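You operate a simulated robot arm through the tools that you are given. There is no shell and no other tool.

The job below is to be done with a simulated robot arm. You get a single attempt, and the scene is never put back.

JOB
Put things in order on the top of the touch-up bench. At the end: the orange lock pin stands where the blue gloss gauge stood; the black stop plug from the top of the touch-up bench stands where the orange balance weight stood; the blue gloss gauge is on the silver loose reflector plate; the silver bolt is in the black small tray; the orange balance weight from the top of the touch-up bench stands where the orange lock pin stood; whatever was shut is shut again. Leave all else as you found it, and nothing knocked over.

Only the result counts: the job must be done as asked and must still hold three seconds after the hand-in. Knocking over, shifting, dropping, spilling or breaking anything else fails it.

ROBOT AND FRAMES
A 5-joint arm with a two-finger parallel gripper, fixed in place. Base frame: the origin is at the foot of the arm, x ahead of it, y to its left, z up; the work surface is at about z = 0. Readings come in m, degrees, newtons and seconds.
With the tool pointing down near the work surface it reaches from about 0.26 to 0.68 m from the base axis. Its first joint turns from -66.0 to 66.0 degrees. The tool tilts only in the upright plane through the base axis and itself; it spins freely about its own axis. Payload 2.9 kg.
Tool frame: the origin (TCP) lies between the finger pads and is the grasp point; the fingertips stand 0.03 m ahead of it; z points along the fingers, y is the line along which they close. Largest opening 0.11 m; finger width 0.02, thickness 0.01; the body of the gripper, 0.048 by 0.112 m, starts 0.055 m behind the TCP.
Orientation is that of the tool frame in the base frame, as a unit quaternion [w, x, y, z]. With the fingers straight down and closing along the base's y, the tool's x points along the base's -x, its y along +y and its z along -z.

CONTROLS
- The arm moves only by the tool arm_command. Its argument "increments" is a list of rows, each an object of numbers (a shift or turn left out is 0, a gripper value left out holds the last): "x", "y", "z": the shift along the base's x, y, z in m; "wx", "wy", "wz": the turn, a rotation vector about the base's x, y, z in degrees. In form: [{"x": .., "y": .., "z": .., "wx": .., "wy": .., "wz": ..}, ...]. A call has 1 to 20 rows; each row is the pose to reach, as a shift and turn from the pose commanded when the call began. "claw" is the opening, from 0 (shut) to 1 (fully open), set as the call begins (left out, the last holds). Rows are played at 5 a second. More than 0.05 m and 8.6 degrees between two rows, or a gripper value outside its range, and nothing of the call is played. A pose out of reach is approached as far as the arm can. The call stops where the force on the tool passes 40 N (or 10 N more than at its start, if that is more) or the arm is blocked; 0.2 s more then pass. The fingers move at their own pace (about 0.108 m/s each) and stop on an object; they squeeze with about 44 N. The grip force told is the motor's: it shows also when the fingers shut on nothing. Time passes only in rows, and 0.2 s behind the last, so rows that repeat a pose let the fingers close. The reply holds the time, the measured pose of the TCP, the force on the tool along the base axes, the opening and the grip force, in the units named above and with some noise, with the torque about the TCP (base axes, N m) and any sound that the robot's microphone picked up.
- Cameras (640 x 400 px; columns grow to the right, rows downward): "scene" is fixed at [0.0456, -0.473, 0.579]; the picture's right is [0.58, -0.81, 0.00], its down [-0.60, -0.43, -0.68] and it looks along [0.55, 0.40, -0.73] (base axes); focal length 308 px, centre (320, 200). "wrist" rides on the gripper at [0.072, 0.017, -0.103] in the tool frame; the picture's right is [-0.23, 0.97, 0.00], its down [-0.76, -0.18, -0.62] and it looks along [-0.61, -0.14, 0.78] (tool axes); focal length 222 px, centre (320, 200).
- get_image(camera): a new picture of that camera. No time passes.
- pixel_to_xyz(camera, pixels): for up to 12 pixels [column, row] of the newest picture of that camera ("zoom" is the newest enlarged one), the place [x, y, z] in the base frame of the surface seen there, good to about 0.002 m, but the place of the scene camera against the robot may be out by one fixed shift of up to 0.012 m in any direction. No time passes.
- enlarge(camera, box): a new picture of the part [left, top, right, bottom] of that camera's present view, enlarged. No time passes.
- sign_off(): hands the job in; it is judged then, once.

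Open the gripper and draw the arm clear of the work before you hand the job in, unless the task says otherwise.

The tools are called as name(argument=value, ...) on one line, values as JSON. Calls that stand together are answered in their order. arm_command: Moves the arm, as the interface text tells. Its arguments: {"type":"object","properties":{"increments":{"type":"array","items":{"type":"object","properties":{"x":{"type":"number"},"y":{"type":"number"},"z":{"type":"number"},"wx":{"type":"number"},"wy":{"type":"number"},"wz":{"type":"number"}}}},"claw":{"type":"number"}},"required":["increments"]} The other tools are called the same way: get_image (camera) takes a picture; pixel_to_xyz (camera, pixels) gives the place of the surface under pixels of a picture; enlarge (camera, box) takes an enlarged picture of a part of a camera's view; sign_off () hands the job in.

At the start:

```text
t: 0.0
tcp_pos: [0.3572, -0.0862, 0.2971]
orientation: [0.0, 0.0, 1.0, 0.0]
force: [-0.3, -0.3, 0.1]
moment: [0.01, -0.03, 0.02]
width: 0.11
finger_force: 0.0
```

scene: 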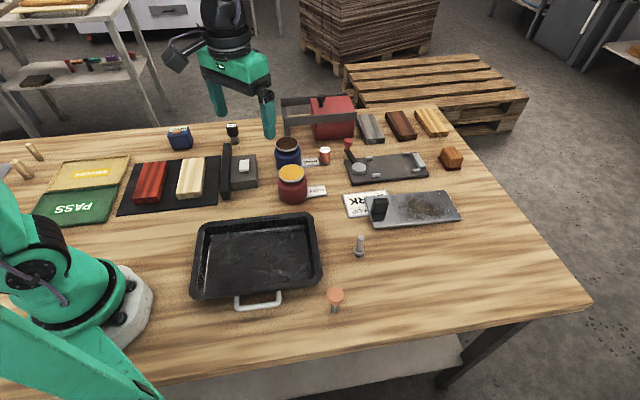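
wrist: 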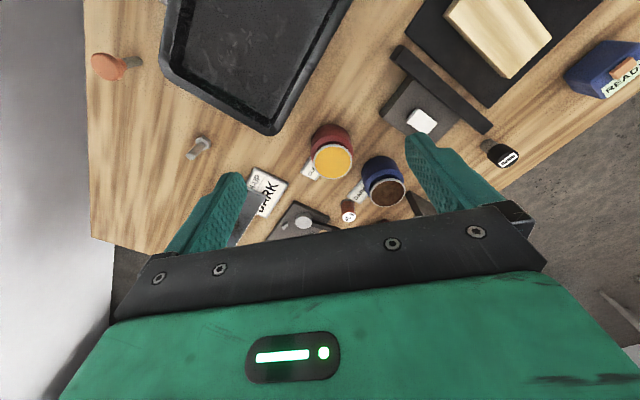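

I'll start with enlarged views of the bench to identify the objects (the pin near pixel (335,297), bolt near (359,245), tray, plate, gauge).

enlarge(camera="scene", box=[120, 80, 320, 205])

enlarge(camera="scene", box=[280, 80, 480, 205])

enlarge(camera="scene", box=[180, 180, 480, 367])

enlarge(camera="scene", box=[0, 80, 200, 205])

```text
3.20 times, centred on (220, 142) of scene
```

zoom: 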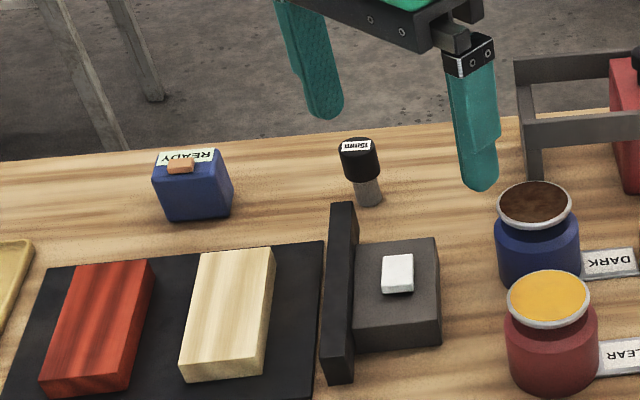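

```text
3.20 times, centred on (380, 142) of scene
```

zoom: 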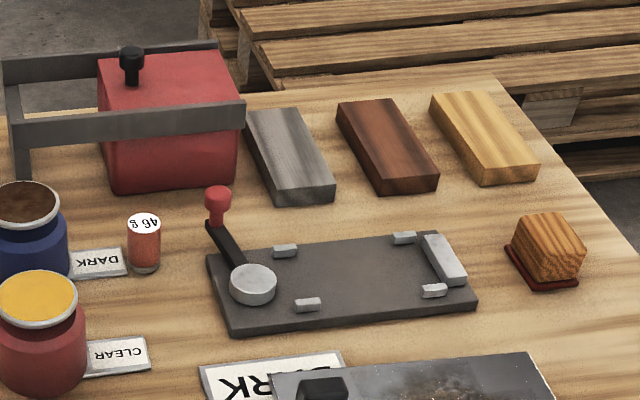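

```text
2.13 times, centred on (330, 274) of scene
```

zoom: 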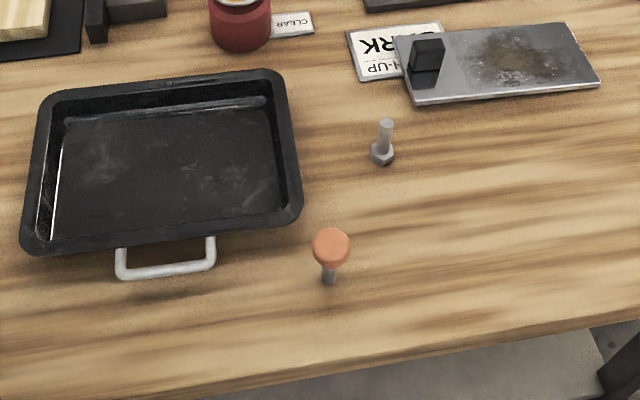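

```text
3.20 times, centred on (100, 142) of scene
```

zoom: 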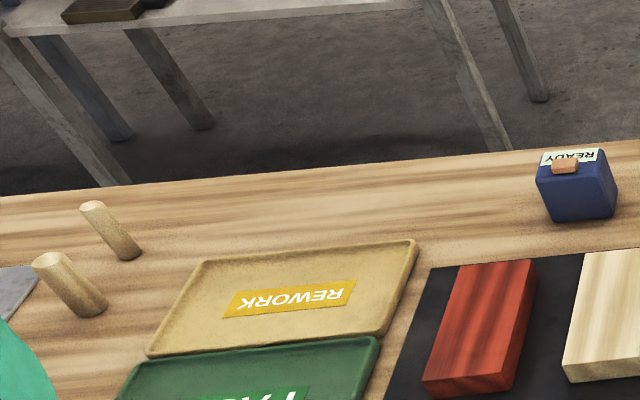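

Next I measure the places of the main objects from the scene picture: pin (335,295), bolt (359,245), weight (324,155), plug (232,130), gauge (180,138), plate (430,208), tray (255,255).

get_image(camera="scene")

pixel_to_xyz(camera="scene", pixels=[[335, 294], [334, 311], [361, 238], [359, 254], [324, 150], [325, 162], [232, 126], [234, 140], [180, 131], [185, 145], [440, 206], [255, 255]])

pixel_to_xyz(camera="scene", pixels=[[378, 203], [382, 213], [370, 225], [455, 215], [448, 192], [362, 198], [196, 222], [311, 214], [193, 296], [320, 283], [258, 303], [2, 170]])

pixel_to_xyz(camera="scene", pixels=[[288, 145], [292, 173], [245, 166], [226, 165], [310, 161], [317, 191], [348, 144], [360, 168], [310, 105], [330, 130], [186, 180], [451, 155]])

```text
taken
```

scene: 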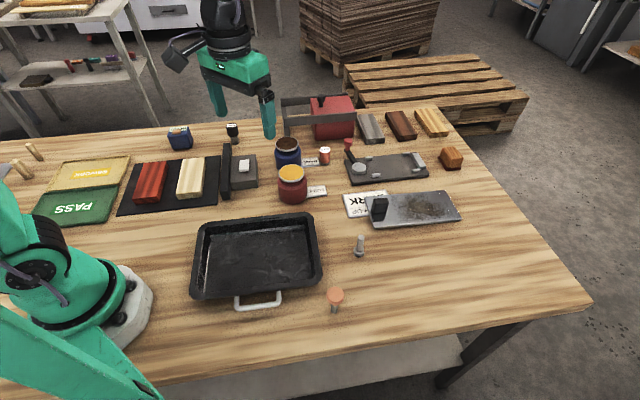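

```text
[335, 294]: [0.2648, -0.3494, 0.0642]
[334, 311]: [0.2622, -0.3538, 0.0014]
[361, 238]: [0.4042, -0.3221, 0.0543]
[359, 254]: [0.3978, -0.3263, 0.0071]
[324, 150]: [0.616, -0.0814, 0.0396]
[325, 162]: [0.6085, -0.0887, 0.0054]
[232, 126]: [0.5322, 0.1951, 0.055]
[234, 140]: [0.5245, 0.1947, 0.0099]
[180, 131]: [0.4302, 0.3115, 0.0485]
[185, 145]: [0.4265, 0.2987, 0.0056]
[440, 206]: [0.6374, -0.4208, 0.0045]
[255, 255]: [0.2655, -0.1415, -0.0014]
```

```text
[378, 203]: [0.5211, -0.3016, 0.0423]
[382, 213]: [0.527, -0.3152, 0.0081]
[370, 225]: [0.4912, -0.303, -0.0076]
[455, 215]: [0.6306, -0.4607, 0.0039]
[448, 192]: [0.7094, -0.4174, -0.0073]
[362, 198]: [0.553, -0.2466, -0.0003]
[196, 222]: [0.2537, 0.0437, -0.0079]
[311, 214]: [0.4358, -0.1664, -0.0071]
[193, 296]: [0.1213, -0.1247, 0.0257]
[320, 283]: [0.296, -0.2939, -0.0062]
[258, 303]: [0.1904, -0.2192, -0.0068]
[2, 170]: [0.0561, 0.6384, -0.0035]
```

```text
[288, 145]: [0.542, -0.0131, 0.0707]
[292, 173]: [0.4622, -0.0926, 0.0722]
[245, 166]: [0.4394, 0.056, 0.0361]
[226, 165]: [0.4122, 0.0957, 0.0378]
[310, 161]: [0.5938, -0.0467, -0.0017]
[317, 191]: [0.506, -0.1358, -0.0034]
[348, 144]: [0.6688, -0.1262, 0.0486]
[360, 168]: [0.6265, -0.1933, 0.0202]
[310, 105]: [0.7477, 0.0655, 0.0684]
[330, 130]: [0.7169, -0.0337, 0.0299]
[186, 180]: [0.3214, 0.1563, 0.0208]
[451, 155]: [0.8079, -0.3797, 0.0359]
```

The tray's build and its handle matter, so I enlarge it (around (255,255)) along with the plate/knob (around (412,208)) and the red box (330,115).

enlarge(camera="scene", box=[180, 205, 340, 315])

enlarge(camera="scene", box=[330, 170, 480, 265])

enlarge(camera="scene", box=[270, 80, 390, 155])

enlarge(camera="wrist", box=[60, 0, 400, 212])

enlarge(camera="scene", box=[0, 0, 200, 125])

```text
3.64 times, centred on (260, 260) of scene
```

zoom: 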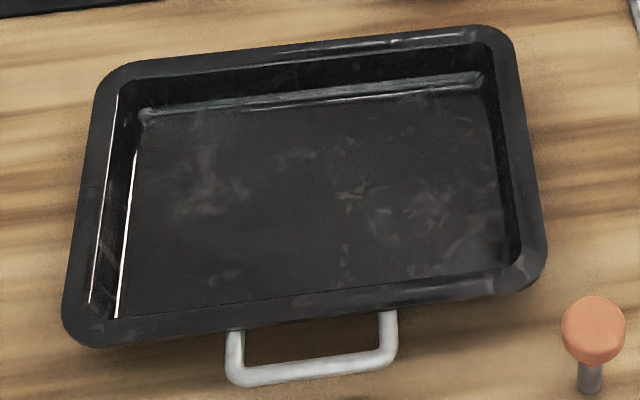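

```text
4.21 times, centred on (405, 218) of scene
```

zoom: 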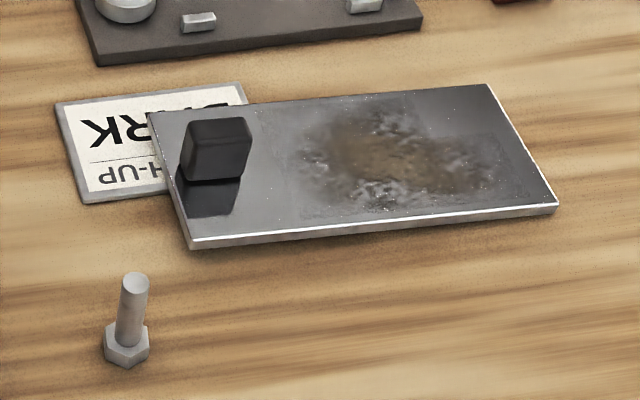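

```text
5.33 times, centred on (330, 118) of scene
```

zoom: 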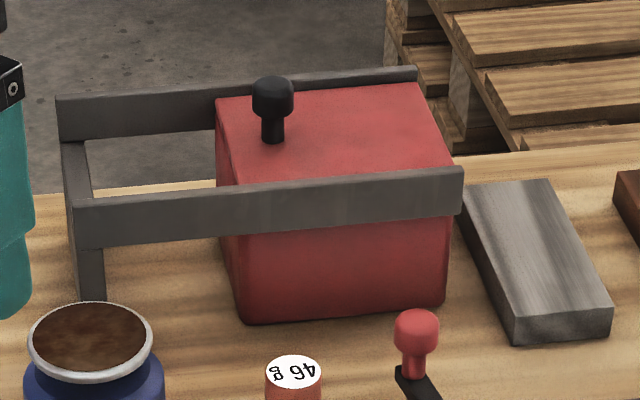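

```text
1.88 times, centred on (230, 106) of wrist
```

zoom: 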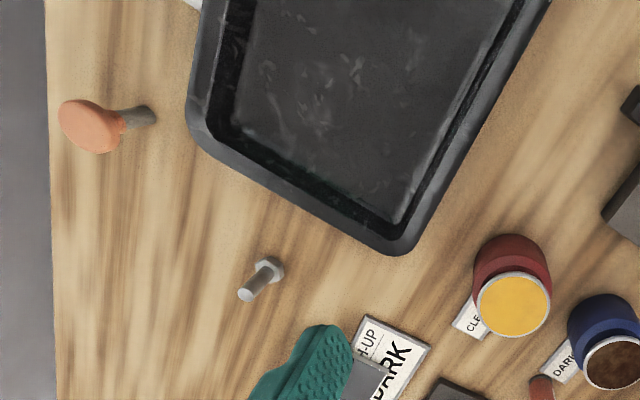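

```text
3.20 times, centred on (100, 62) of scene
```

zoom: 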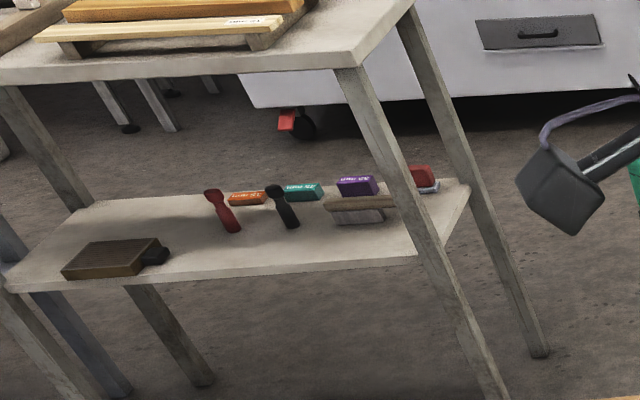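

The red hood with a black knob sits in a U-frame of rails at (330,115) and may hide a small tray, so I move the wrist camera over there, staying high (z≈0.30).

arm_command(increments=[{"x": 0.035, "y": 0.02}, {"x": 0.07, "y": 0.04}, {"x": 0.105, "y": 0.06}, {"x": 0.14, "y": 0.08}, {"x": 0.175, "y": 0.1}, {"x": 0.21, "y": 0.12}, {"x": 0.23, "y": 0.13}])

get_image(camera="wrist")

get_image(camera="scene")

```text
t: 1.6
tcp_pos: [0.589, 0.0441, 0.2946]
orientation: [0.0, 0.0, 1.0, 0.0]
force: [0.0, 0.6, 1.3]
moment: [-0.03, 0.01, -0.03]
width: 0.1104
finger_force: 0.0
```

```text
taken
```

wrist: 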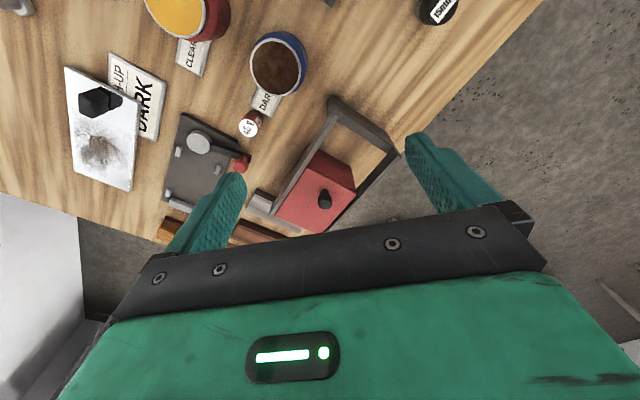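

```text
taken
```

scene: 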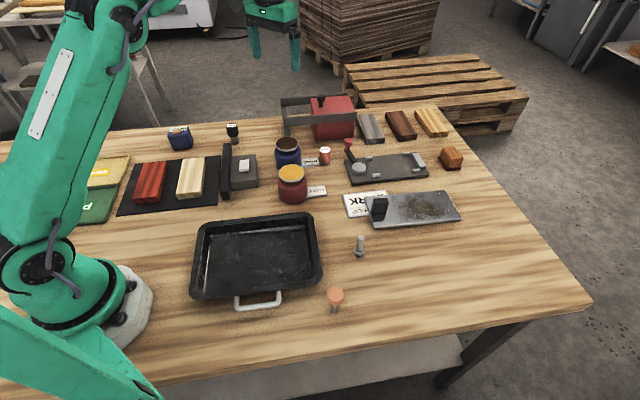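

enlarge(camera="wrist", box=[230, 80, 420, 240])

enlarge(camera="scene", box=[270, 80, 390, 155])

pixel_to_xyz(camera="wrist", pixels=[[324, 195], [318, 155], [355, 185], [279, 212], [332, 100], [397, 150], [365, 135], [272, 213], [250, 125], [342, 150], [105, 152], [95, 103]])

```text
2.50 times, centred on (325, 160) of wrist
```

zoom: 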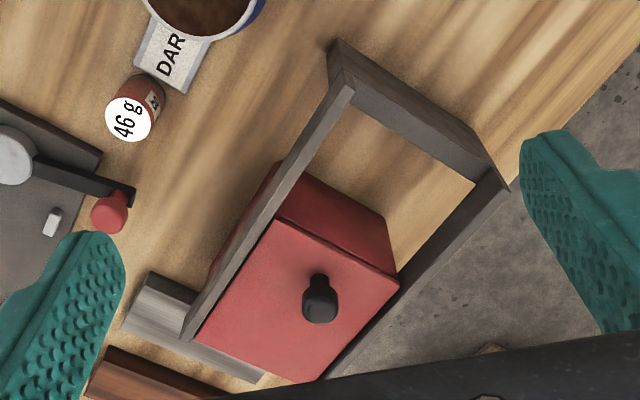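

```text
5.33 times, centred on (330, 118) of scene
```

zoom: 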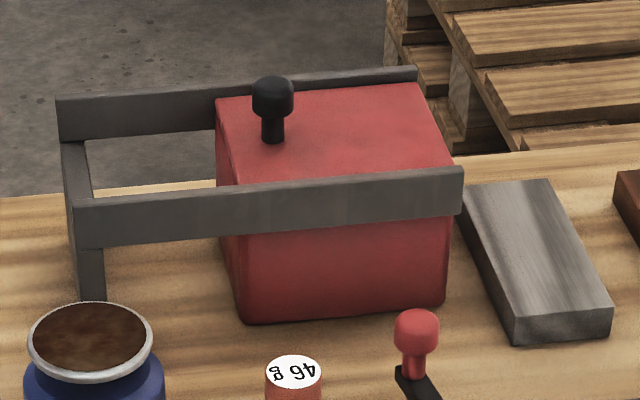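

```text
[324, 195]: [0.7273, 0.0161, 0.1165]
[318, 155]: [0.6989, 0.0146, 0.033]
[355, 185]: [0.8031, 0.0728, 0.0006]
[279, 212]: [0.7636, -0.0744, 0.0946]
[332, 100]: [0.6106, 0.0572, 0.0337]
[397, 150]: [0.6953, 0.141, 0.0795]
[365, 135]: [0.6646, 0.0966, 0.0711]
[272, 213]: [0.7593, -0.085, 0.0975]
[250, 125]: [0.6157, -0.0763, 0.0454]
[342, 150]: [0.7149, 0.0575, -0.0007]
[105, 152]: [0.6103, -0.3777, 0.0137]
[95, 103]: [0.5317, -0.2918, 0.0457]
```

The wrist view shows the red hood between two rails that run diagonally towards a crossbar, knob at (324,195) → (0.727,0.016,0.117). I spin the tool so the fingers would close along the rails and look again from nearer.

arm_command(increments=[{"wz": 8, "x": 0.005, "y": -0.01}, {"wz": 16, "x": 0.01, "y": -0.02}, {"wz": 24, "x": 0.015, "y": -0.03}, {"wz": 32, "x": 0.02, "y": -0.04}, {"wz": 40, "x": 0.02, "y": -0.05}, {"wz": 44, "x": 0.02, "y": -0.06}])

get_image(camera="wrist")

enlarge(camera="wrist", box=[200, 60, 456, 220])

```text
t: 3.0
tcp_pos: [0.6073, -0.0152, 0.2966]
orientation: [0.001, -0.376, 0.926, 0.0]
force: [0.5, -0.9, -0.2]
moment: [0.0, -0.01, -0.03]
width: 0.1097
finger_force: 0.0
```

```text
taken
```

wrist: 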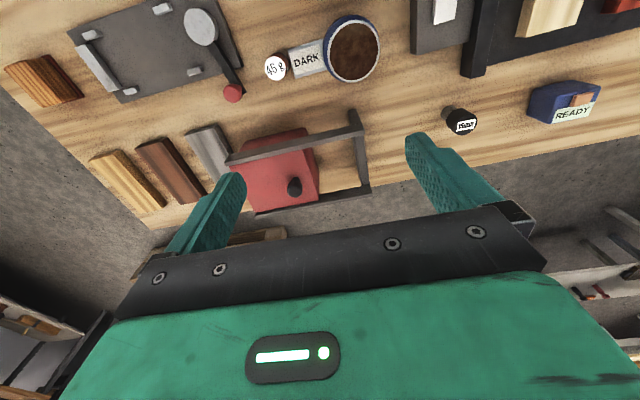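

```text
2.50 times, centred on (328, 140) of wrist
```

zoom: 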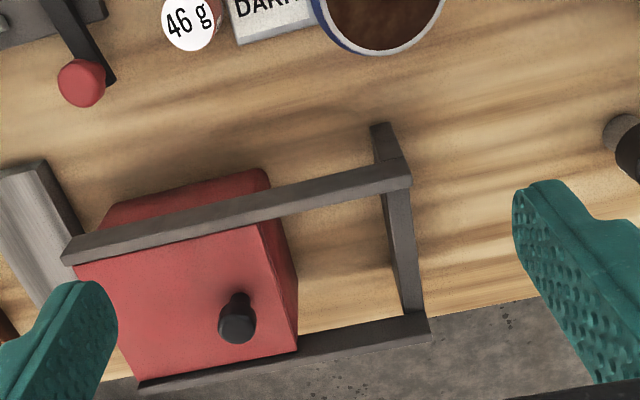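

I measure the knob, the hood corners and the rails in this zoom to get the slide direction and free travel.

pixel_to_xyz(camera="zoom", pixels=[[237, 326], [240, 298], [80, 265], [258, 222], [297, 348], [137, 382], [70, 258], [405, 178], [425, 322], [398, 230], [145, 382], [255, 175]])

pixel_to_xyz(camera="zoom", pixels=[[186, 29], [190, 15], [100, 300], [180, 330], [200, 280], [280, 330], [230, 365], [375, 130], [412, 300], [340, 260], [82, 75], [622, 135]])

```text
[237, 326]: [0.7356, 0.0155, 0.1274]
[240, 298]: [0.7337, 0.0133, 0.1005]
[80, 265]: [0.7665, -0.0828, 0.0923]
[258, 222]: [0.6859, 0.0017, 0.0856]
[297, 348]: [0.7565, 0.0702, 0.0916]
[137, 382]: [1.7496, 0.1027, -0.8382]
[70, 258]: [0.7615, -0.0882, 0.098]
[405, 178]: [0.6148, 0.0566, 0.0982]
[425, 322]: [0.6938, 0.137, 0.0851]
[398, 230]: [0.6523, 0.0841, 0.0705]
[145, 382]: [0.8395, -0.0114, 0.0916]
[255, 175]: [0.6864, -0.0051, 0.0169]
```

```text
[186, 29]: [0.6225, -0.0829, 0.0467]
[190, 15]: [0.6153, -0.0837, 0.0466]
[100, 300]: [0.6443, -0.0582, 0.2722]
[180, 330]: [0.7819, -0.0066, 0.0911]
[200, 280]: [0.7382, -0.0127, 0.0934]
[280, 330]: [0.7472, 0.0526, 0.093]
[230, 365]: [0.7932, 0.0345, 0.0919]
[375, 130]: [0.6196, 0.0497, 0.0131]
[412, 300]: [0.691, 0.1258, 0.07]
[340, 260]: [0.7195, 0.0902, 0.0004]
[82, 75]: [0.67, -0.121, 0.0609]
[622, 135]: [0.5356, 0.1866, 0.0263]
```

Hood top is flat at z≈0.092 and the knob top at 0.127; I zoom hard on the hood's faces to see whether there is a lid seam.

enlarge(camera="wrist", box=[220, 115, 330, 215])

enlarge(camera="scene", box=[300, 90, 364, 142])

enlarge(camera="scene", box=[210, 120, 270, 205])

```text
4.00 times, centred on (275, 165) of wrist
```

zoom: 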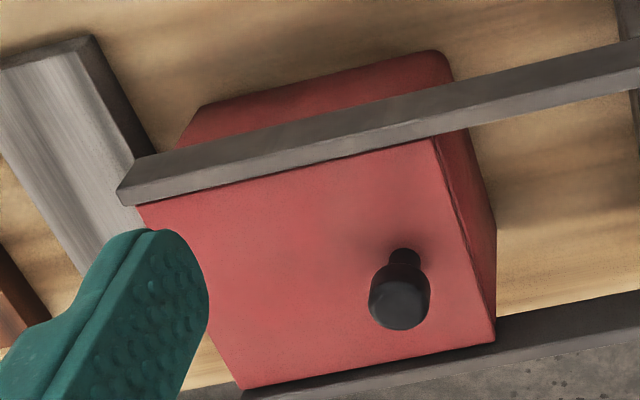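

```text
7.69 times, centred on (332, 116) of scene
```

zoom: 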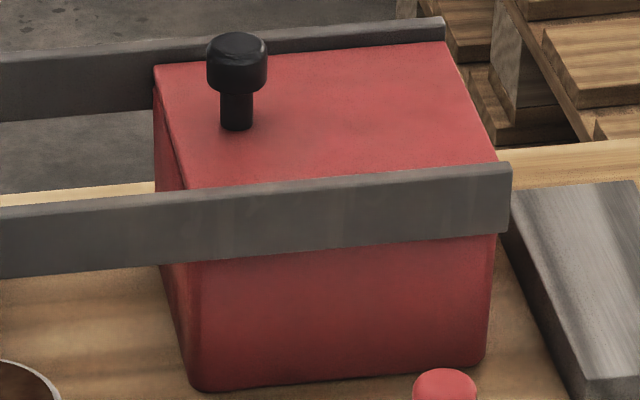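

```text
4.71 times, centred on (240, 162) of scene
```

zoom: 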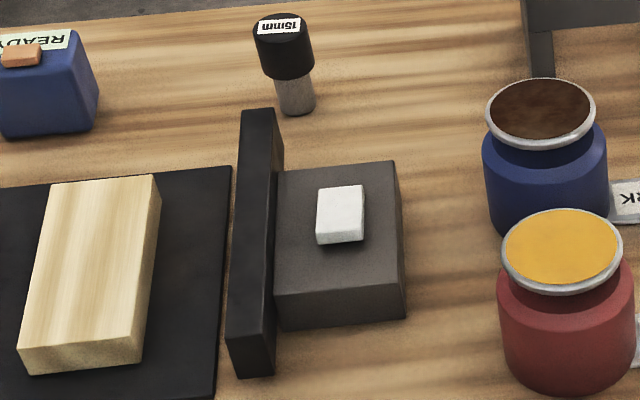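

There's a faint lid seam along the top of the red box, and its rails run out over the crossbar, so it looks like a sliding lid that may hide the small tray. I spin back to close along y and tilt outwards to test the reach to the knob.

arm_command(increments=[{"wz": -8, "x": 0.01, "y": 0.005}, {"wz": -16, "x": 0.02, "y": 0.01}, {"wz": -24, "x": 0.03, "y": 0.016, "z": -0.01}, {"wz": -32, "x": 0.04, "y": 0.022, "z": -0.03}, {"wz": -40, "x": 0.05, "y": 0.028, "z": -0.05}, {"wz": -42.8, "x": 0.06, "y": 0.03, "z": -0.06}], claw=0.5)

arm_command(increments=[{"wx": 0.16, "wy": -8, "x": 0.02}, {"wx": 0.33, "wy": -16, "x": 0.04}, {"wx": 0.5, "wy": -24, "x": 0.068, "y": 0.0015}, {"wx": 0.5, "wy": -24, "x": 0.068, "y": 0.0015}])

get_image(camera="wrist")

get_image(camera="scene")

```text
t: 4.4
tcp_pos: [0.6492, 0.0157, 0.2291]
orientation: [0.0, -0.009, 1.0, 0.0]
force: [0.8, 0.1, -0.2]
moment: [0.03, -0.02, -0.01]
width: 0.0549
finger_force: 0.1
out of reach, approached as far as the arm can: row 2, 3, 4, 5, 6
```

```text
t: 5.4
tcp_pos: [0.7173, 0.0162, 0.2306]
orientation: [0.208, -0.011, 0.978, 0.002]
force: [0.0, 0.1, 0.8]
moment: [-0.02, 0.01, -0.01]
width: 0.0549
finger_force: 0.1
```

```text
taken
```

wrist: 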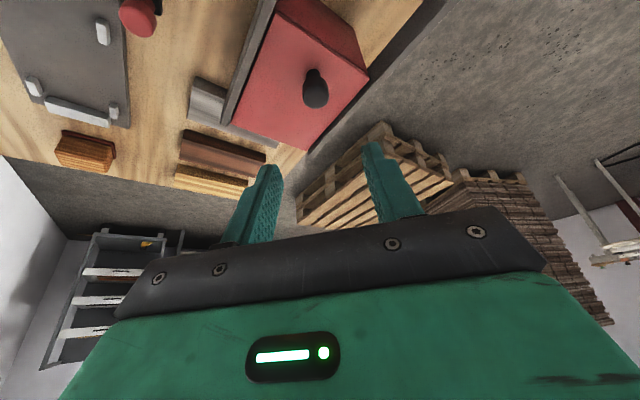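

```text
taken
```

scene: 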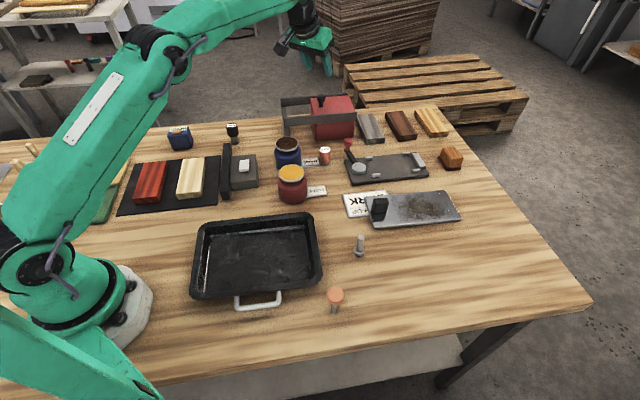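

With a 24° tilt the TCP gets to x=0.717 easily; knob at (316,88) lies between the fingers. I lower onto the knob's cap and close gently.

arm_command(increments=[{"x": 0.008, "z": -0.035}, {"x": 0.014, "z": -0.07}, {"x": 0.018, "y": -0.0005, "z": -0.09}, {"x": 0.018, "y": -0.0005, "z": -0.103}, {"x": 0.018, "y": -0.0005, "z": -0.103}])

get_image(camera="wrist")

enlarge(camera="scene", box=[270, 50, 390, 155])

```text
t: 6.6
tcp_pos: [0.7351, 0.0154, 0.1283]
orientation: [0.208, -0.01, 0.978, 0.002]
force: [-0.1, 0.5, 0.5]
moment: [0.05, 0.01, -0.01]
width: 0.0551
finger_force: 0.1
```

```text
taken
```

wrist: 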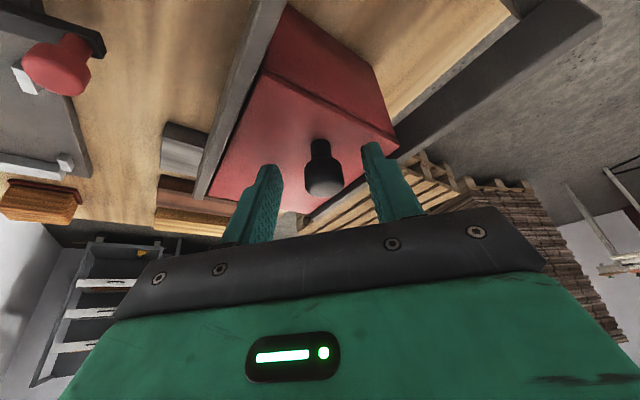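

```text
3.81 times, centred on (330, 102) of scene
```

zoom: 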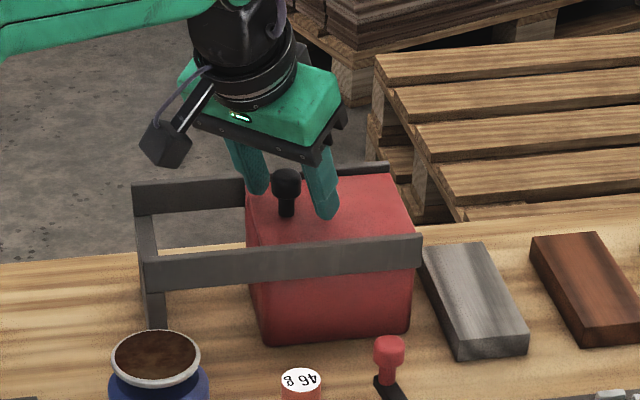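

The fingers straddle the knob but I check its exact place relative to the TCP with the wrist picture (knob top near (323,183)).

pixel_to_xyz(camera="wrist", pixels=[[322, 186], [322, 192], [322, 178], [308, 185], [338, 185], [320, 150], [280, 190], [372, 190], [330, 110], [330, 92]])

enlarge(camera="wrist", box=[220, 0, 480, 230])

```text
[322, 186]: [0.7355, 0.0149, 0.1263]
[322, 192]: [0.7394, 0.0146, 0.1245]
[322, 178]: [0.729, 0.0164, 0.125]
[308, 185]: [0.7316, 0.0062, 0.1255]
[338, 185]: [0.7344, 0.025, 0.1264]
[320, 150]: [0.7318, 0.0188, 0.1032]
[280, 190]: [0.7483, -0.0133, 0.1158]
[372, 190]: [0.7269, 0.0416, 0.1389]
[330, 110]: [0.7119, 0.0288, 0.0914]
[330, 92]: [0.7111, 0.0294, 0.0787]
```

```text
1.74 times, centred on (350, 115) of wrist
```

zoom: 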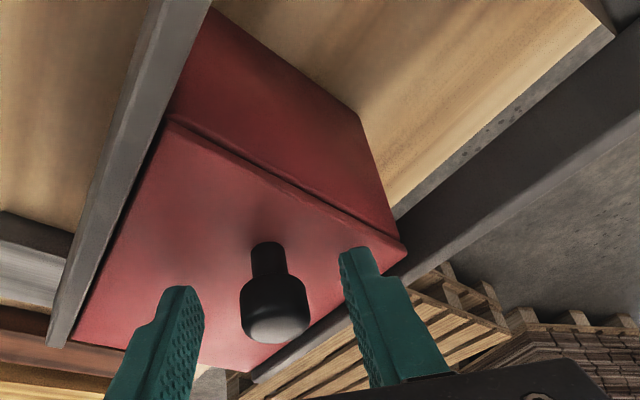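

The lid seam is clear, so the lid slides along the rails. I lower 3 mm and close on the knob cap.

arm_command(increments=[{"z": -0.003}, {"z": -0.003}, {"z": -0.003}, {"z": -0.003}], claw=0)

```text
t: 7.6
tcp_pos: [0.7364, 0.0181, 0.1267]
orientation: [0.209, -0.012, 0.978, 0.003]
force: [-12.6, 19.0, 16.9]
moment: [-0.02, 0.9, 0.44]
width: 0.0235
finger_force: 45.5
```

The cap is held (width 23.5 mm). I slide a first 25 mm along (-0.71,0.70) and check the forces.

arm_command(increments=[{"x": -0.004, "y": 0.006, "wz": 0.4}, {"x": -0.0075, "y": 0.0095, "wz": 0.8}, {"x": -0.011, "y": 0.013, "wz": 1.2}, {"x": -0.0147, "y": 0.0165, "wz": 1.5}, {"x": -0.018, "y": 0.02, "wz": 1.8}])

enlarge(camera="scene", box=[270, 50, 390, 155])

```text
t: 8.8
tcp_pos: [0.7183, 0.0351, 0.1256]
orientation: [0.21, -0.026, 0.977, 0.005]
force: [0.8, -0.1, 17.2]
moment: [0.13, -0.99, 0.12]
width: 0.0232
finger_force: 45.3
```

```text
3.81 times, centred on (330, 102) of scene
```

zoom: 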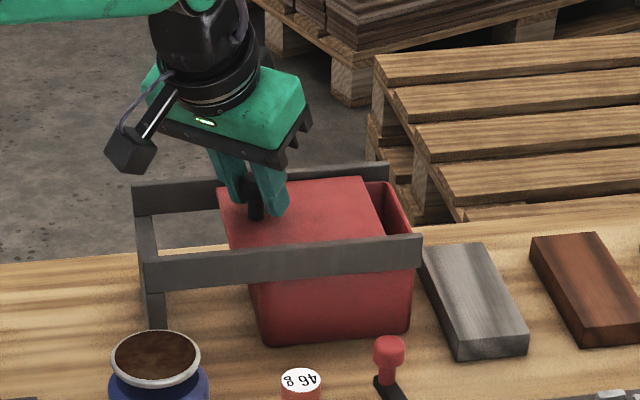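

The lid slides open along the rails and the box interior shows at its right end. I continue another 60 mm.

arm_command(increments=[{"x": -0.0071, "y": 0.007, "wz": 0.7}, {"x": -0.0142, "y": 0.014, "wz": 1.4}, {"x": -0.0213, "y": 0.021, "wz": 2.1}, {"x": -0.0285, "y": 0.028, "wz": 2.8}, {"x": -0.0355, "y": 0.035, "wz": 3.5}, {"x": -0.0425, "y": 0.042, "wz": 4.0}])

enlarge(camera="scene", box=[270, 50, 390, 155])

```text
t: 10.2
tcp_pos: [0.6758, 0.0772, 0.1256]
orientation: [0.209, -0.06, 0.976, 0.011]
force: [4.4, 2.9, 18.3]
moment: [0.23, -0.21, -0.37]
width: 0.0233
finger_force: 44.9
```

```text
3.81 times, centred on (330, 102) of scene
```

zoom: 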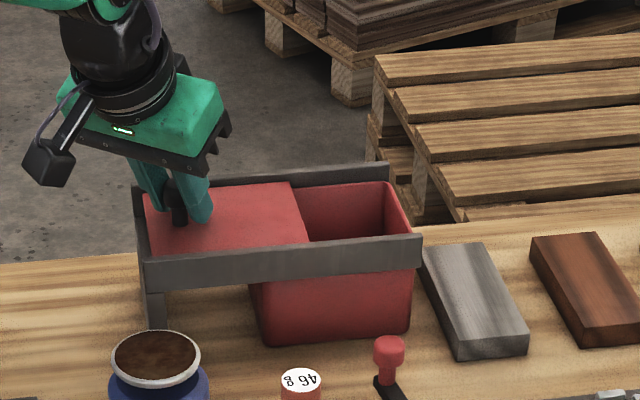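

The lid is open about 85 mm. I release the knob, rise, and then look into the box with the wrist camera.

arm_command(increments=[{"z": 0.0}, {"z": 0.0}, {"z": 0.0}], claw=0.5)

arm_command(increments=[{"z": 0.03}, {"z": 0.07}, {"z": 0.11}, {"z": 0.14}, {"z": 0.16, "y": -0.03}, {"z": 0.16, "y": -0.06}])

get_image(camera="wrist")

enlarge(camera="scene", box=[270, 50, 390, 155])

```text
t: 11.0
tcp_pos: [0.6736, 0.0758, 0.1241]
orientation: [0.208, -0.06, 0.976, 0.011]
force: [-4.5, -5.4, 16.4]
moment: [0.29, 0.1, 0.1]
width: 0.0528
finger_force: 0.0
```

```text
t: 12.4
tcp_pos: [0.6718, 0.017, 0.283]
orientation: [0.207, -0.055, 0.977, -0.007]
force: [-0.4, 0.3, -0.4]
moment: [-0.01, 0.0, 0.03]
width: 0.0553
finger_force: 0.1
```

```text
taken
```

wrist: 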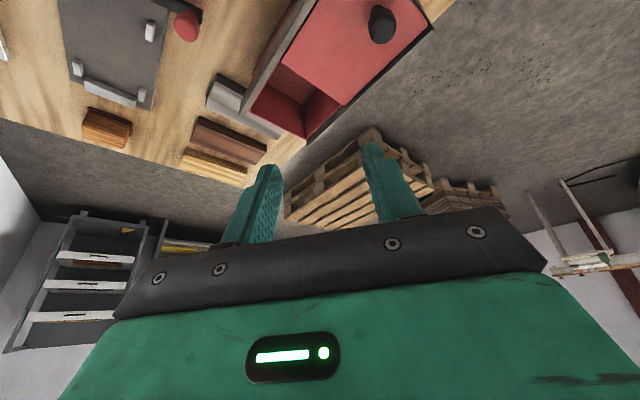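

```text
3.81 times, centred on (330, 102) of scene
```

zoom: 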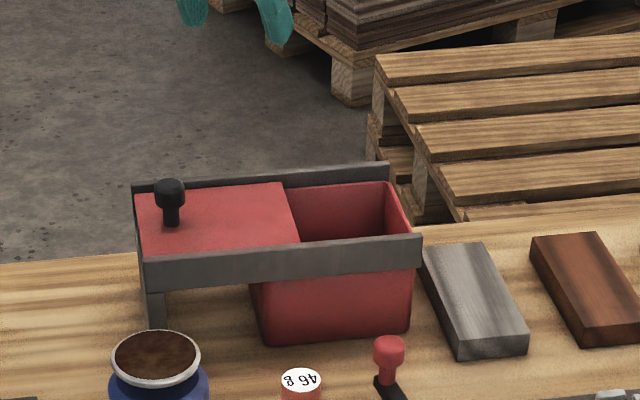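

I zoom into the open box at (290,110) of the wrist view.

enlarge(camera="wrist", box=[230, 40, 390, 140])

pixel_to_xyz(camera="wrist", pixels=[[275, 108], [300, 100], [285, 115], [318, 110], [382, 25], [262, 95], [305, 137], [342, 104], [280, 66]])

```text
4.00 times, centred on (310, 90) of wrist
```

zoom: 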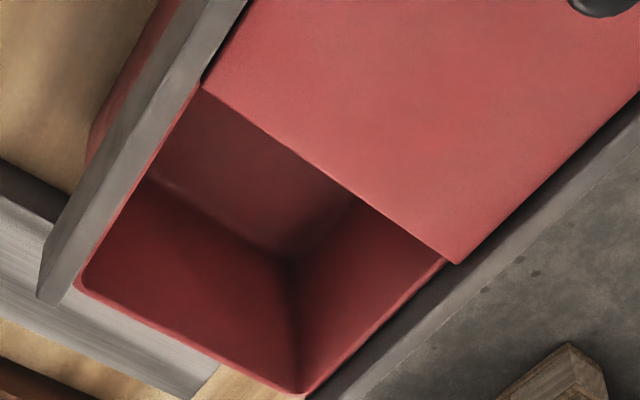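

```text
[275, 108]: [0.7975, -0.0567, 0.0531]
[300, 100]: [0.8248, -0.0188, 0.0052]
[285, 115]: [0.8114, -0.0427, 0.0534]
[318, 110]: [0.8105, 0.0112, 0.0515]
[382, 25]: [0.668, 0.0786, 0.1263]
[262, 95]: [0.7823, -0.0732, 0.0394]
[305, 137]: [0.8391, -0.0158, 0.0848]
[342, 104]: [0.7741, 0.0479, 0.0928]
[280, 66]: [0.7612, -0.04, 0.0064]
```

No tray is visible yet; I sample the box floor to see how much of it is in view, near the lid's edge.

pixel_to_xyz(camera="wrist", pixels=[[283, 64], [288, 75], [300, 80], [310, 86], [318, 90], [325, 94], [335, 100], [295, 92], [305, 100], [290, 80], [300, 90], [312, 92]])

enlarge(camera="wrist", box=[260, 50, 350, 140])

```text
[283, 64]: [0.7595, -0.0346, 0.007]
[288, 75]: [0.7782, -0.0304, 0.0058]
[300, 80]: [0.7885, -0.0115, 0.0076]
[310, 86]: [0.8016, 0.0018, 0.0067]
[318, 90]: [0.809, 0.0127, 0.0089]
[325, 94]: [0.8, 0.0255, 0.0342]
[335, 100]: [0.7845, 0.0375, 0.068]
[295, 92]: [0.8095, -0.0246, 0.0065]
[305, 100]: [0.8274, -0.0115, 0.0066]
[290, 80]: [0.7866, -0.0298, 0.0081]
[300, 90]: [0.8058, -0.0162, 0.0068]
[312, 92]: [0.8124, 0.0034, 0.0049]
```

```text
4.44 times, centred on (305, 95) of wrist
```

zoom: 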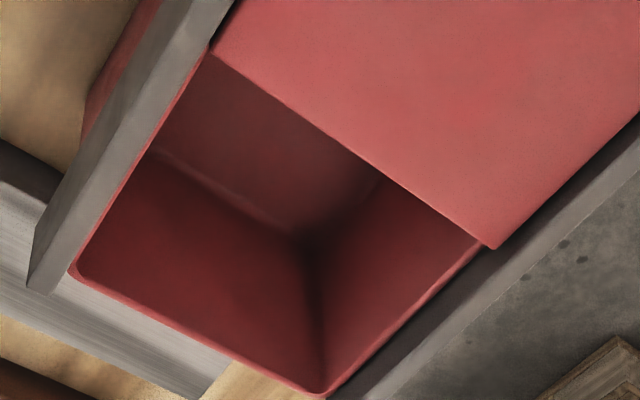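

Only about the last 40 mm of the box floor is in view, so I spin the tool so that the camera looks from the right-hand end back under the lid.

arm_command(increments=[{"x": 0.02, "y": -0.02, "wz": -4}, {"x": 0.04, "y": -0.045, "wz": -8, "z": -0.01}, {"x": 0.06, "y": -0.07, "wz": -11.5, "z": -0.02}])

arm_command(increments=[{"wx": -3.33, "wy": 0.27, "wz": 7.52}, {"wx": -6.67, "wy": 0.53, "wz": 15.03}, {"wx": -10.0, "wy": 0.8, "wz": 22.55}, {"wx": -13.33, "wy": 1.07, "wz": 30.07}, {"wx": -16.67, "wy": 1.33, "wz": 37.58}, {"wx": -20.0, "wy": 1.6, "wz": 45.1}, {"wx": -23.33, "wy": 1.87, "wz": 52.6}, {"wx": -26.67, "wy": 2.13, "wz": 60.1}, {"wx": -30.0, "wy": 2.4, "wz": 67.65}, {"wx": -33.33, "wy": 2.67, "wz": 75.2}, {"wx": -36.67, "wy": 2.93, "wz": 82.7}, {"wx": -40.0, "wy": 3.2, "wz": 90.2}, {"wx": -43.33, "wy": 3.47, "wz": 97.7}, {"wx": -46.67, "wy": 3.73, "wz": 105.2}, {"wx": -50.0, "wy": 4.0, "wz": 112.75}, {"wx": -53.33, "wy": 4.27, "wz": 120.3}, {"wx": -56.67, "wy": 4.53, "wz": 127.8}, {"wx": -60.0, "wy": 4.8, "wz": 135.3}])

get_image(camera="wrist")

```text
t: 13.2
tcp_pos: [0.7237, -0.0514, 0.2607]
orientation: [0.207, 0.038, 0.978, -0.007]
force: [-0.4, -0.7, 0.3]
moment: [0.0, 0.05, 0.02]
width: 0.0551
finger_force: 0.1
out of reach, approached as far as the arm can: row 3
```

```text
t: 17.0
tcp_pos: [0.7231, -0.0509, 0.2608]
orientation: [-0.051, 0.93, -0.303, 0.201]
force: [0.7, -0.6, -0.1]
moment: [-0.04, -0.03, 0.01]
width: 0.0552
finger_force: 0.0
```

```text
taken
```

wrist: 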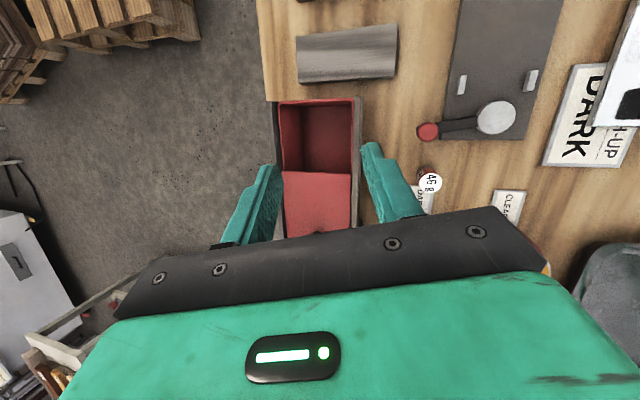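

enlarge(camera="wrist", box=[260, 90, 380, 190])

pixel_to_xyz(camera="wrist", pixels=[[320, 120], [320, 140], [320, 155], [320, 165], [320, 170], [300, 160], [340, 160], [345, 112], [430, 181], [347, 65]])

```text
4.00 times, centred on (320, 140) of wrist
```

zoom: 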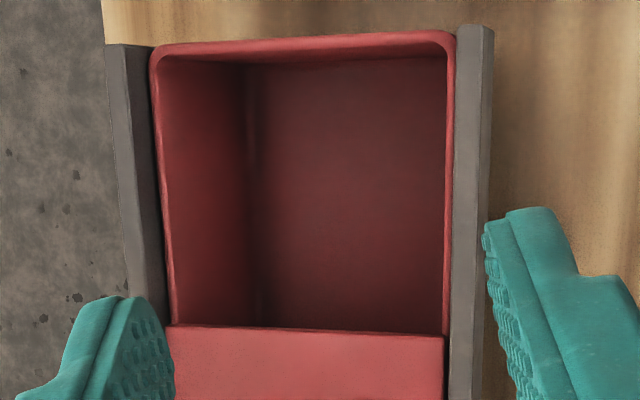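

```text
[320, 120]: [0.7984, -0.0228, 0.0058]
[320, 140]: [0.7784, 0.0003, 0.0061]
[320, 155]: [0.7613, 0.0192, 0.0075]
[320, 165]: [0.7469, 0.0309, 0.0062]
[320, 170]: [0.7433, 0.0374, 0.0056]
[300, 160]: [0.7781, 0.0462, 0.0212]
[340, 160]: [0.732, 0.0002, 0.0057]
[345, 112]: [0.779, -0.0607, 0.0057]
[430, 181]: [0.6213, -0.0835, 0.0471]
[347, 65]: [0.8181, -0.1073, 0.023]
```

The box is completely empty (floor at z≈0.006 everywhere), so the black tray with the silver handle is the tray meant. I turn the tool back to regrip the knob and shut the lid.

arm_command(increments=[{"wx": -3.24, "wy": 0.22, "wz": 7.3}, {"wx": -6.48, "wy": 0.43, "wz": 14.6, "x": -0.01, "y": 0.02}, {"wx": -9.72, "wy": 0.65, "wz": 21.9, "x": -0.02, "y": 0.05}, {"wx": -12.96, "wy": 0.86, "wz": 29.2, "x": -0.03, "y": 0.08}])

arm_command(increments=[{"wz": 5, "x": -0.015, "y": 0.025, "z": -0.02}, {"wz": 10.5, "x": -0.025, "y": 0.047, "z": -0.05}])

get_image(camera="wrist")

enlarge(camera="scene", box=[270, 50, 390, 155])

```text
t: 18.0
tcp_pos: [0.6936, 0.0371, 0.2611]
orientation: [-0.018, 0.977, -0.038, 0.208]
force: [0.7, 0.2, -0.4]
moment: [-0.03, -0.01, -0.03]
width: 0.0548
finger_force: 0.2
out of reach, approached as far as the arm can: row 4
```

```text
t: 18.6
tcp_pos: [0.6633, 0.124, 0.2122]
orientation: [-0.033, 0.978, 0.027, 0.206]
force: [0.3, -0.3, 1.2]
moment: [-0.01, -0.01, -0.02]
width: 0.055
finger_force: 0.1
out of reach, approached as far as the arm can: row 1, 2
```

```text
taken
```

wrist: 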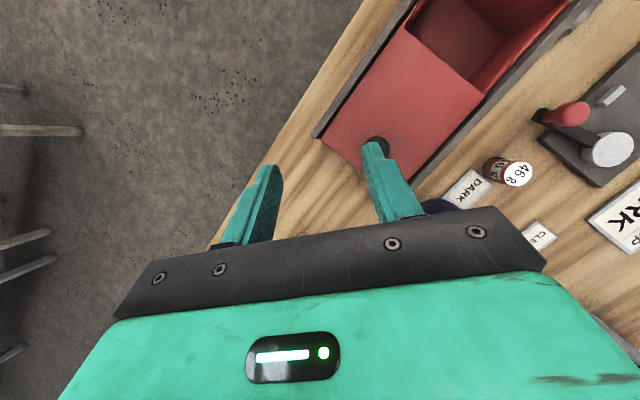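

```text
3.81 times, centred on (330, 102) of scene
```

zoom: 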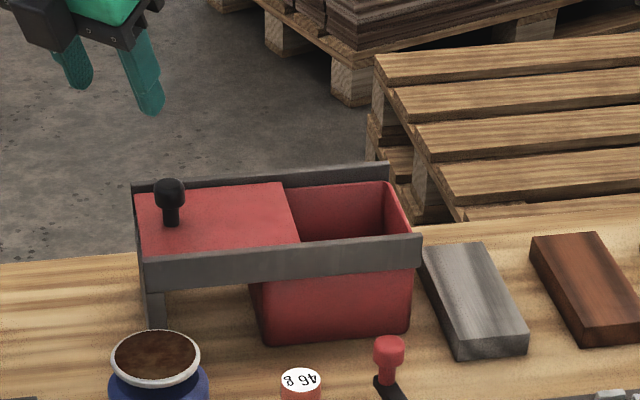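

The arm ended at y=0.124, farther than intended because of the azimuth coupling; the knob is at (377,146). I correct to stand above the knob and re-measure.

arm_command(increments=[{"wz": -2, "x": 0.002, "y": -0.023}, {"wz": -4, "x": 0.0045, "y": -0.0455}, {"wz": -4, "x": 0.0045, "y": -0.0455}])

get_image(camera="wrist")

```text
t: 19.4
tcp_pos: [0.6684, 0.0784, 0.2096]
orientation: [-0.026, 0.978, -0.008, 0.206]
force: [0.1, -0.7, -0.5]
moment: [0.0, 0.0, -0.01]
width: 0.0551
finger_force: 0.0
```

```text
taken
```

wrist: 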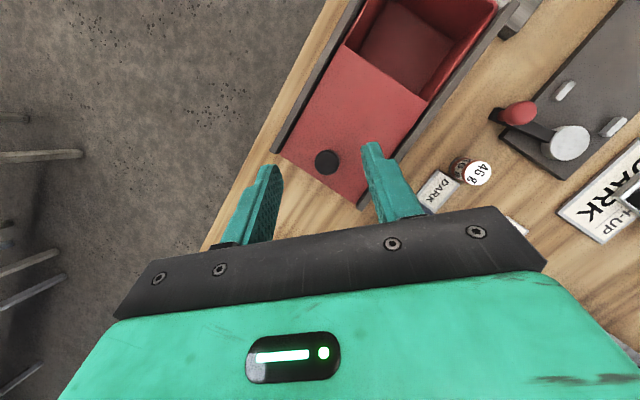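

I measure the knob now seen at (326,161).

pixel_to_xyz(camera="wrist", pixels=[[326, 161], [320, 161], [332, 161], [326, 155], [326, 168], [345, 45], [281, 154], [365, 207], [427, 108]])

```text
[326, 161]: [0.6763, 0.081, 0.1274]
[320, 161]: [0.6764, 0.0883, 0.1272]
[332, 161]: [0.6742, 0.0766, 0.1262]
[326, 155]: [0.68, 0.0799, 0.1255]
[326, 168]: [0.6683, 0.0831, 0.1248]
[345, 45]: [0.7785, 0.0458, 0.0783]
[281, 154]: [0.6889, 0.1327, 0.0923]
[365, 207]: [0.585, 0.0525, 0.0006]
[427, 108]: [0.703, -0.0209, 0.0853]
```

Knob centre is about (0.674, 0.081). I lower to z≈0.131 over it and close.

arm_command(increments=[{"x": 0.003, "y": 0.001, "z": -0.03}, {"x": 0.0055, "y": 0.002, "z": -0.06}, {"x": 0.0055, "y": 0.002, "z": -0.079}, {"x": 0.0055, "y": 0.002, "z": -0.079}])

arm_command(increments=[{"z": 0}, {"z": 0}, {"z": 0}], claw=0)

```text
t: 20.4
tcp_pos: [0.6728, 0.0806, 0.131]
orientation: [-0.025, 0.978, -0.008, 0.205]
force: [-1.3, -1.1, 0.2]
moment: [0.02, -0.01, 0.01]
width: 0.055
finger_force: 0.0
```

```text
t: 21.2
tcp_pos: [0.6734, 0.081, 0.1317]
orientation: [-0.026, 0.978, -0.008, 0.205]
force: [7.9, 7.6, -3.6]
moment: [-0.59, -0.25, 0.18]
width: 0.0238
finger_force: 45.6
```

Held again (23.8 mm). I slide the lid back 80 mm along the rails.

arm_command(increments=[{"x": 0.0071, "y": -0.007, "wz": -0.6}, {"x": 0.0142, "y": -0.0141, "wz": -1.2}, {"x": 0.0213, "y": -0.0211, "wz": -1.8}, {"x": 0.0285, "y": -0.0281, "wz": -2.4}, {"x": 0.0356, "y": -0.0352, "wz": -3.0}, {"x": 0.0427, "y": -0.0422, "wz": -3.6}, {"x": 0.0498, "y": -0.0492, "wz": -4.2}, {"x": 0.0569, "y": -0.0562, "wz": -4.8}])

enlarge(camera="scene", box=[300, 90, 364, 142])

get_image(camera="wrist")

```text
t: 23.0
tcp_pos: [0.7313, 0.0234, 0.1318]
orientation: [-0.017, 0.977, -0.05, 0.205]
force: [4.5, 4.8, -1.5]
moment: [-0.54, 0.77, 0.12]
width: 0.0241
finger_force: 44.9
```

```text
7.69 times, centred on (332, 116) of scene
```

zoom: 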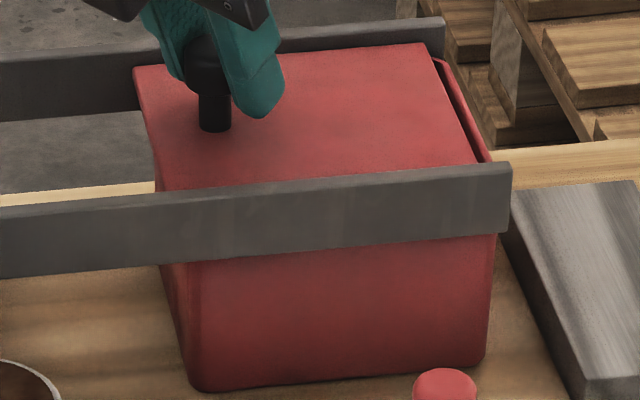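

```text
taken
```

wrist: 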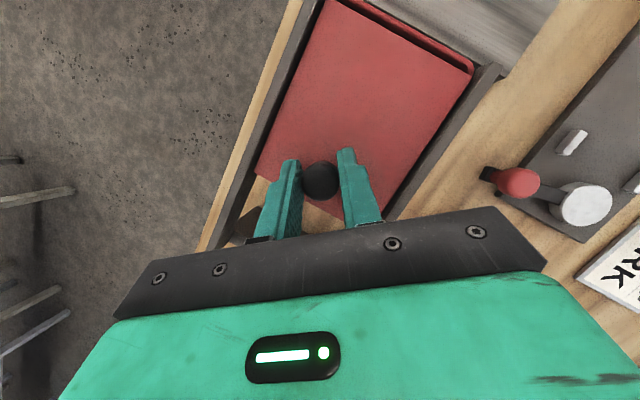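

About 3 zoom-corrected pixels (~9 mm) remain to the original knob place. I push on in small steps.

arm_command(increments=[{"x": 0.0021, "y": -0.0021}, {"x": 0.0043, "y": -0.0042}, {"x": 0.0057, "y": -0.0056, "wz": -0.6}, {"x": 0.0064, "y": -0.0063, "wz": -0.6}])

enlarge(camera="scene", box=[300, 90, 364, 142])

enlarge(camera="wrist", box=[220, 0, 540, 200])

```text
t: 24.0
tcp_pos: [0.7354, 0.0184, 0.1328]
orientation: [-0.017, 0.977, -0.054, 0.205]
force: [-2.1, 7.1, -3.7]
moment: [-0.62, -0.58, 0.02]
width: 0.0239
finger_force: 44.7
```

```text
7.69 times, centred on (332, 116) of scene
```

zoom: 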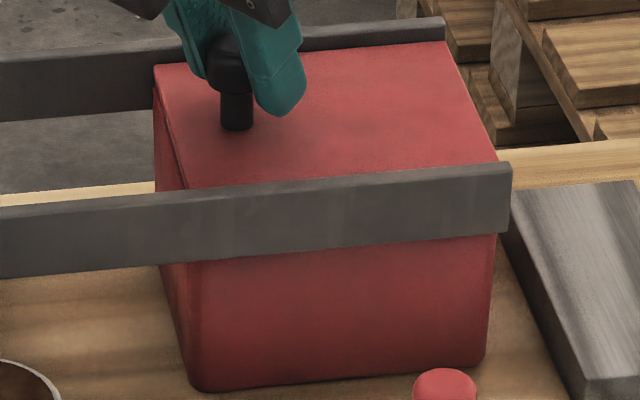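

```text
2.00 times, centred on (380, 100) of wrist
```

zoom: 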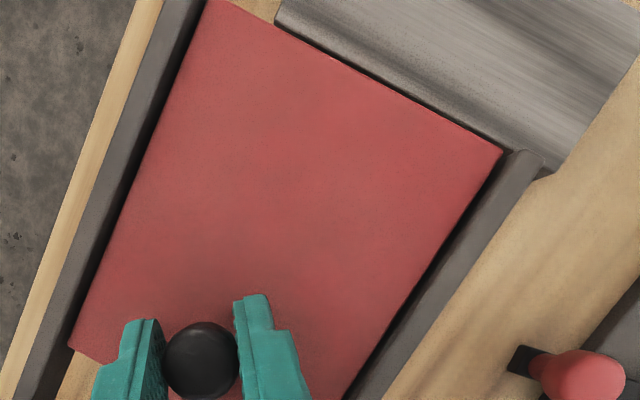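

The lid matches the original picture (stem at (237,127), corner at (445,42)). I give one last tiny push, then release and rise.

arm_command(increments=[{"x": 0.001, "y": -0.001}, {"x": 0.0018, "y": -0.0018}])

arm_command(increments=[{"z": 0}, {"z": 0}, {"z": 0}], claw=0.5)

arm_command(increments=[{"z": 0.03}, {"z": 0.07}, {"z": 0.11}, {"z": 0.13}])

enlarge(camera="scene", box=[300, 90, 364, 142])

get_image(camera="wrist")

```text
t: 24.6
tcp_pos: [0.7369, 0.0189, 0.1324]
orientation: [-0.016, 0.978, -0.053, 0.202]
force: [-26.3, 18.7, 3.3]
moment: [-0.42, 0.44, 0.04]
width: 0.0239
finger_force: 45.2
```

```text
t: 25.4
tcp_pos: [0.7393, 0.0142, 0.1313]
orientation: [-0.016, 0.977, -0.055, 0.207]
force: [0.0, -0.1, 0.5]
moment: [0.0, -0.01, 0.01]
width: 0.055
finger_force: 0.1
```

```text
t: 26.4
tcp_pos: [0.7274, 0.0153, 0.2581]
orientation: [-0.016, 0.977, -0.055, 0.206]
force: [0.2, 0.5, 0.8]
moment: [-0.03, 0.02, 0.01]
width: 0.0552
finger_force: 0.1
out of reach, approached as far as the arm can: row 3, 4
```

```text
7.69 times, centred on (332, 116) of scene
```

zoom: 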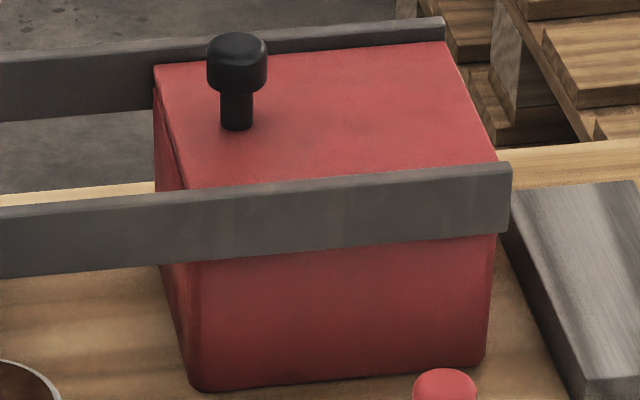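

```text
taken
```

wrist: 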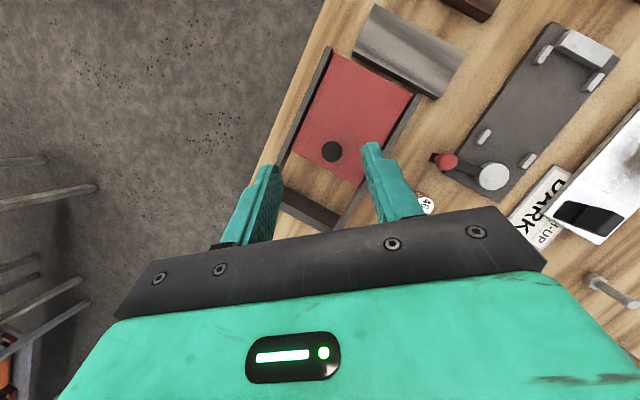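

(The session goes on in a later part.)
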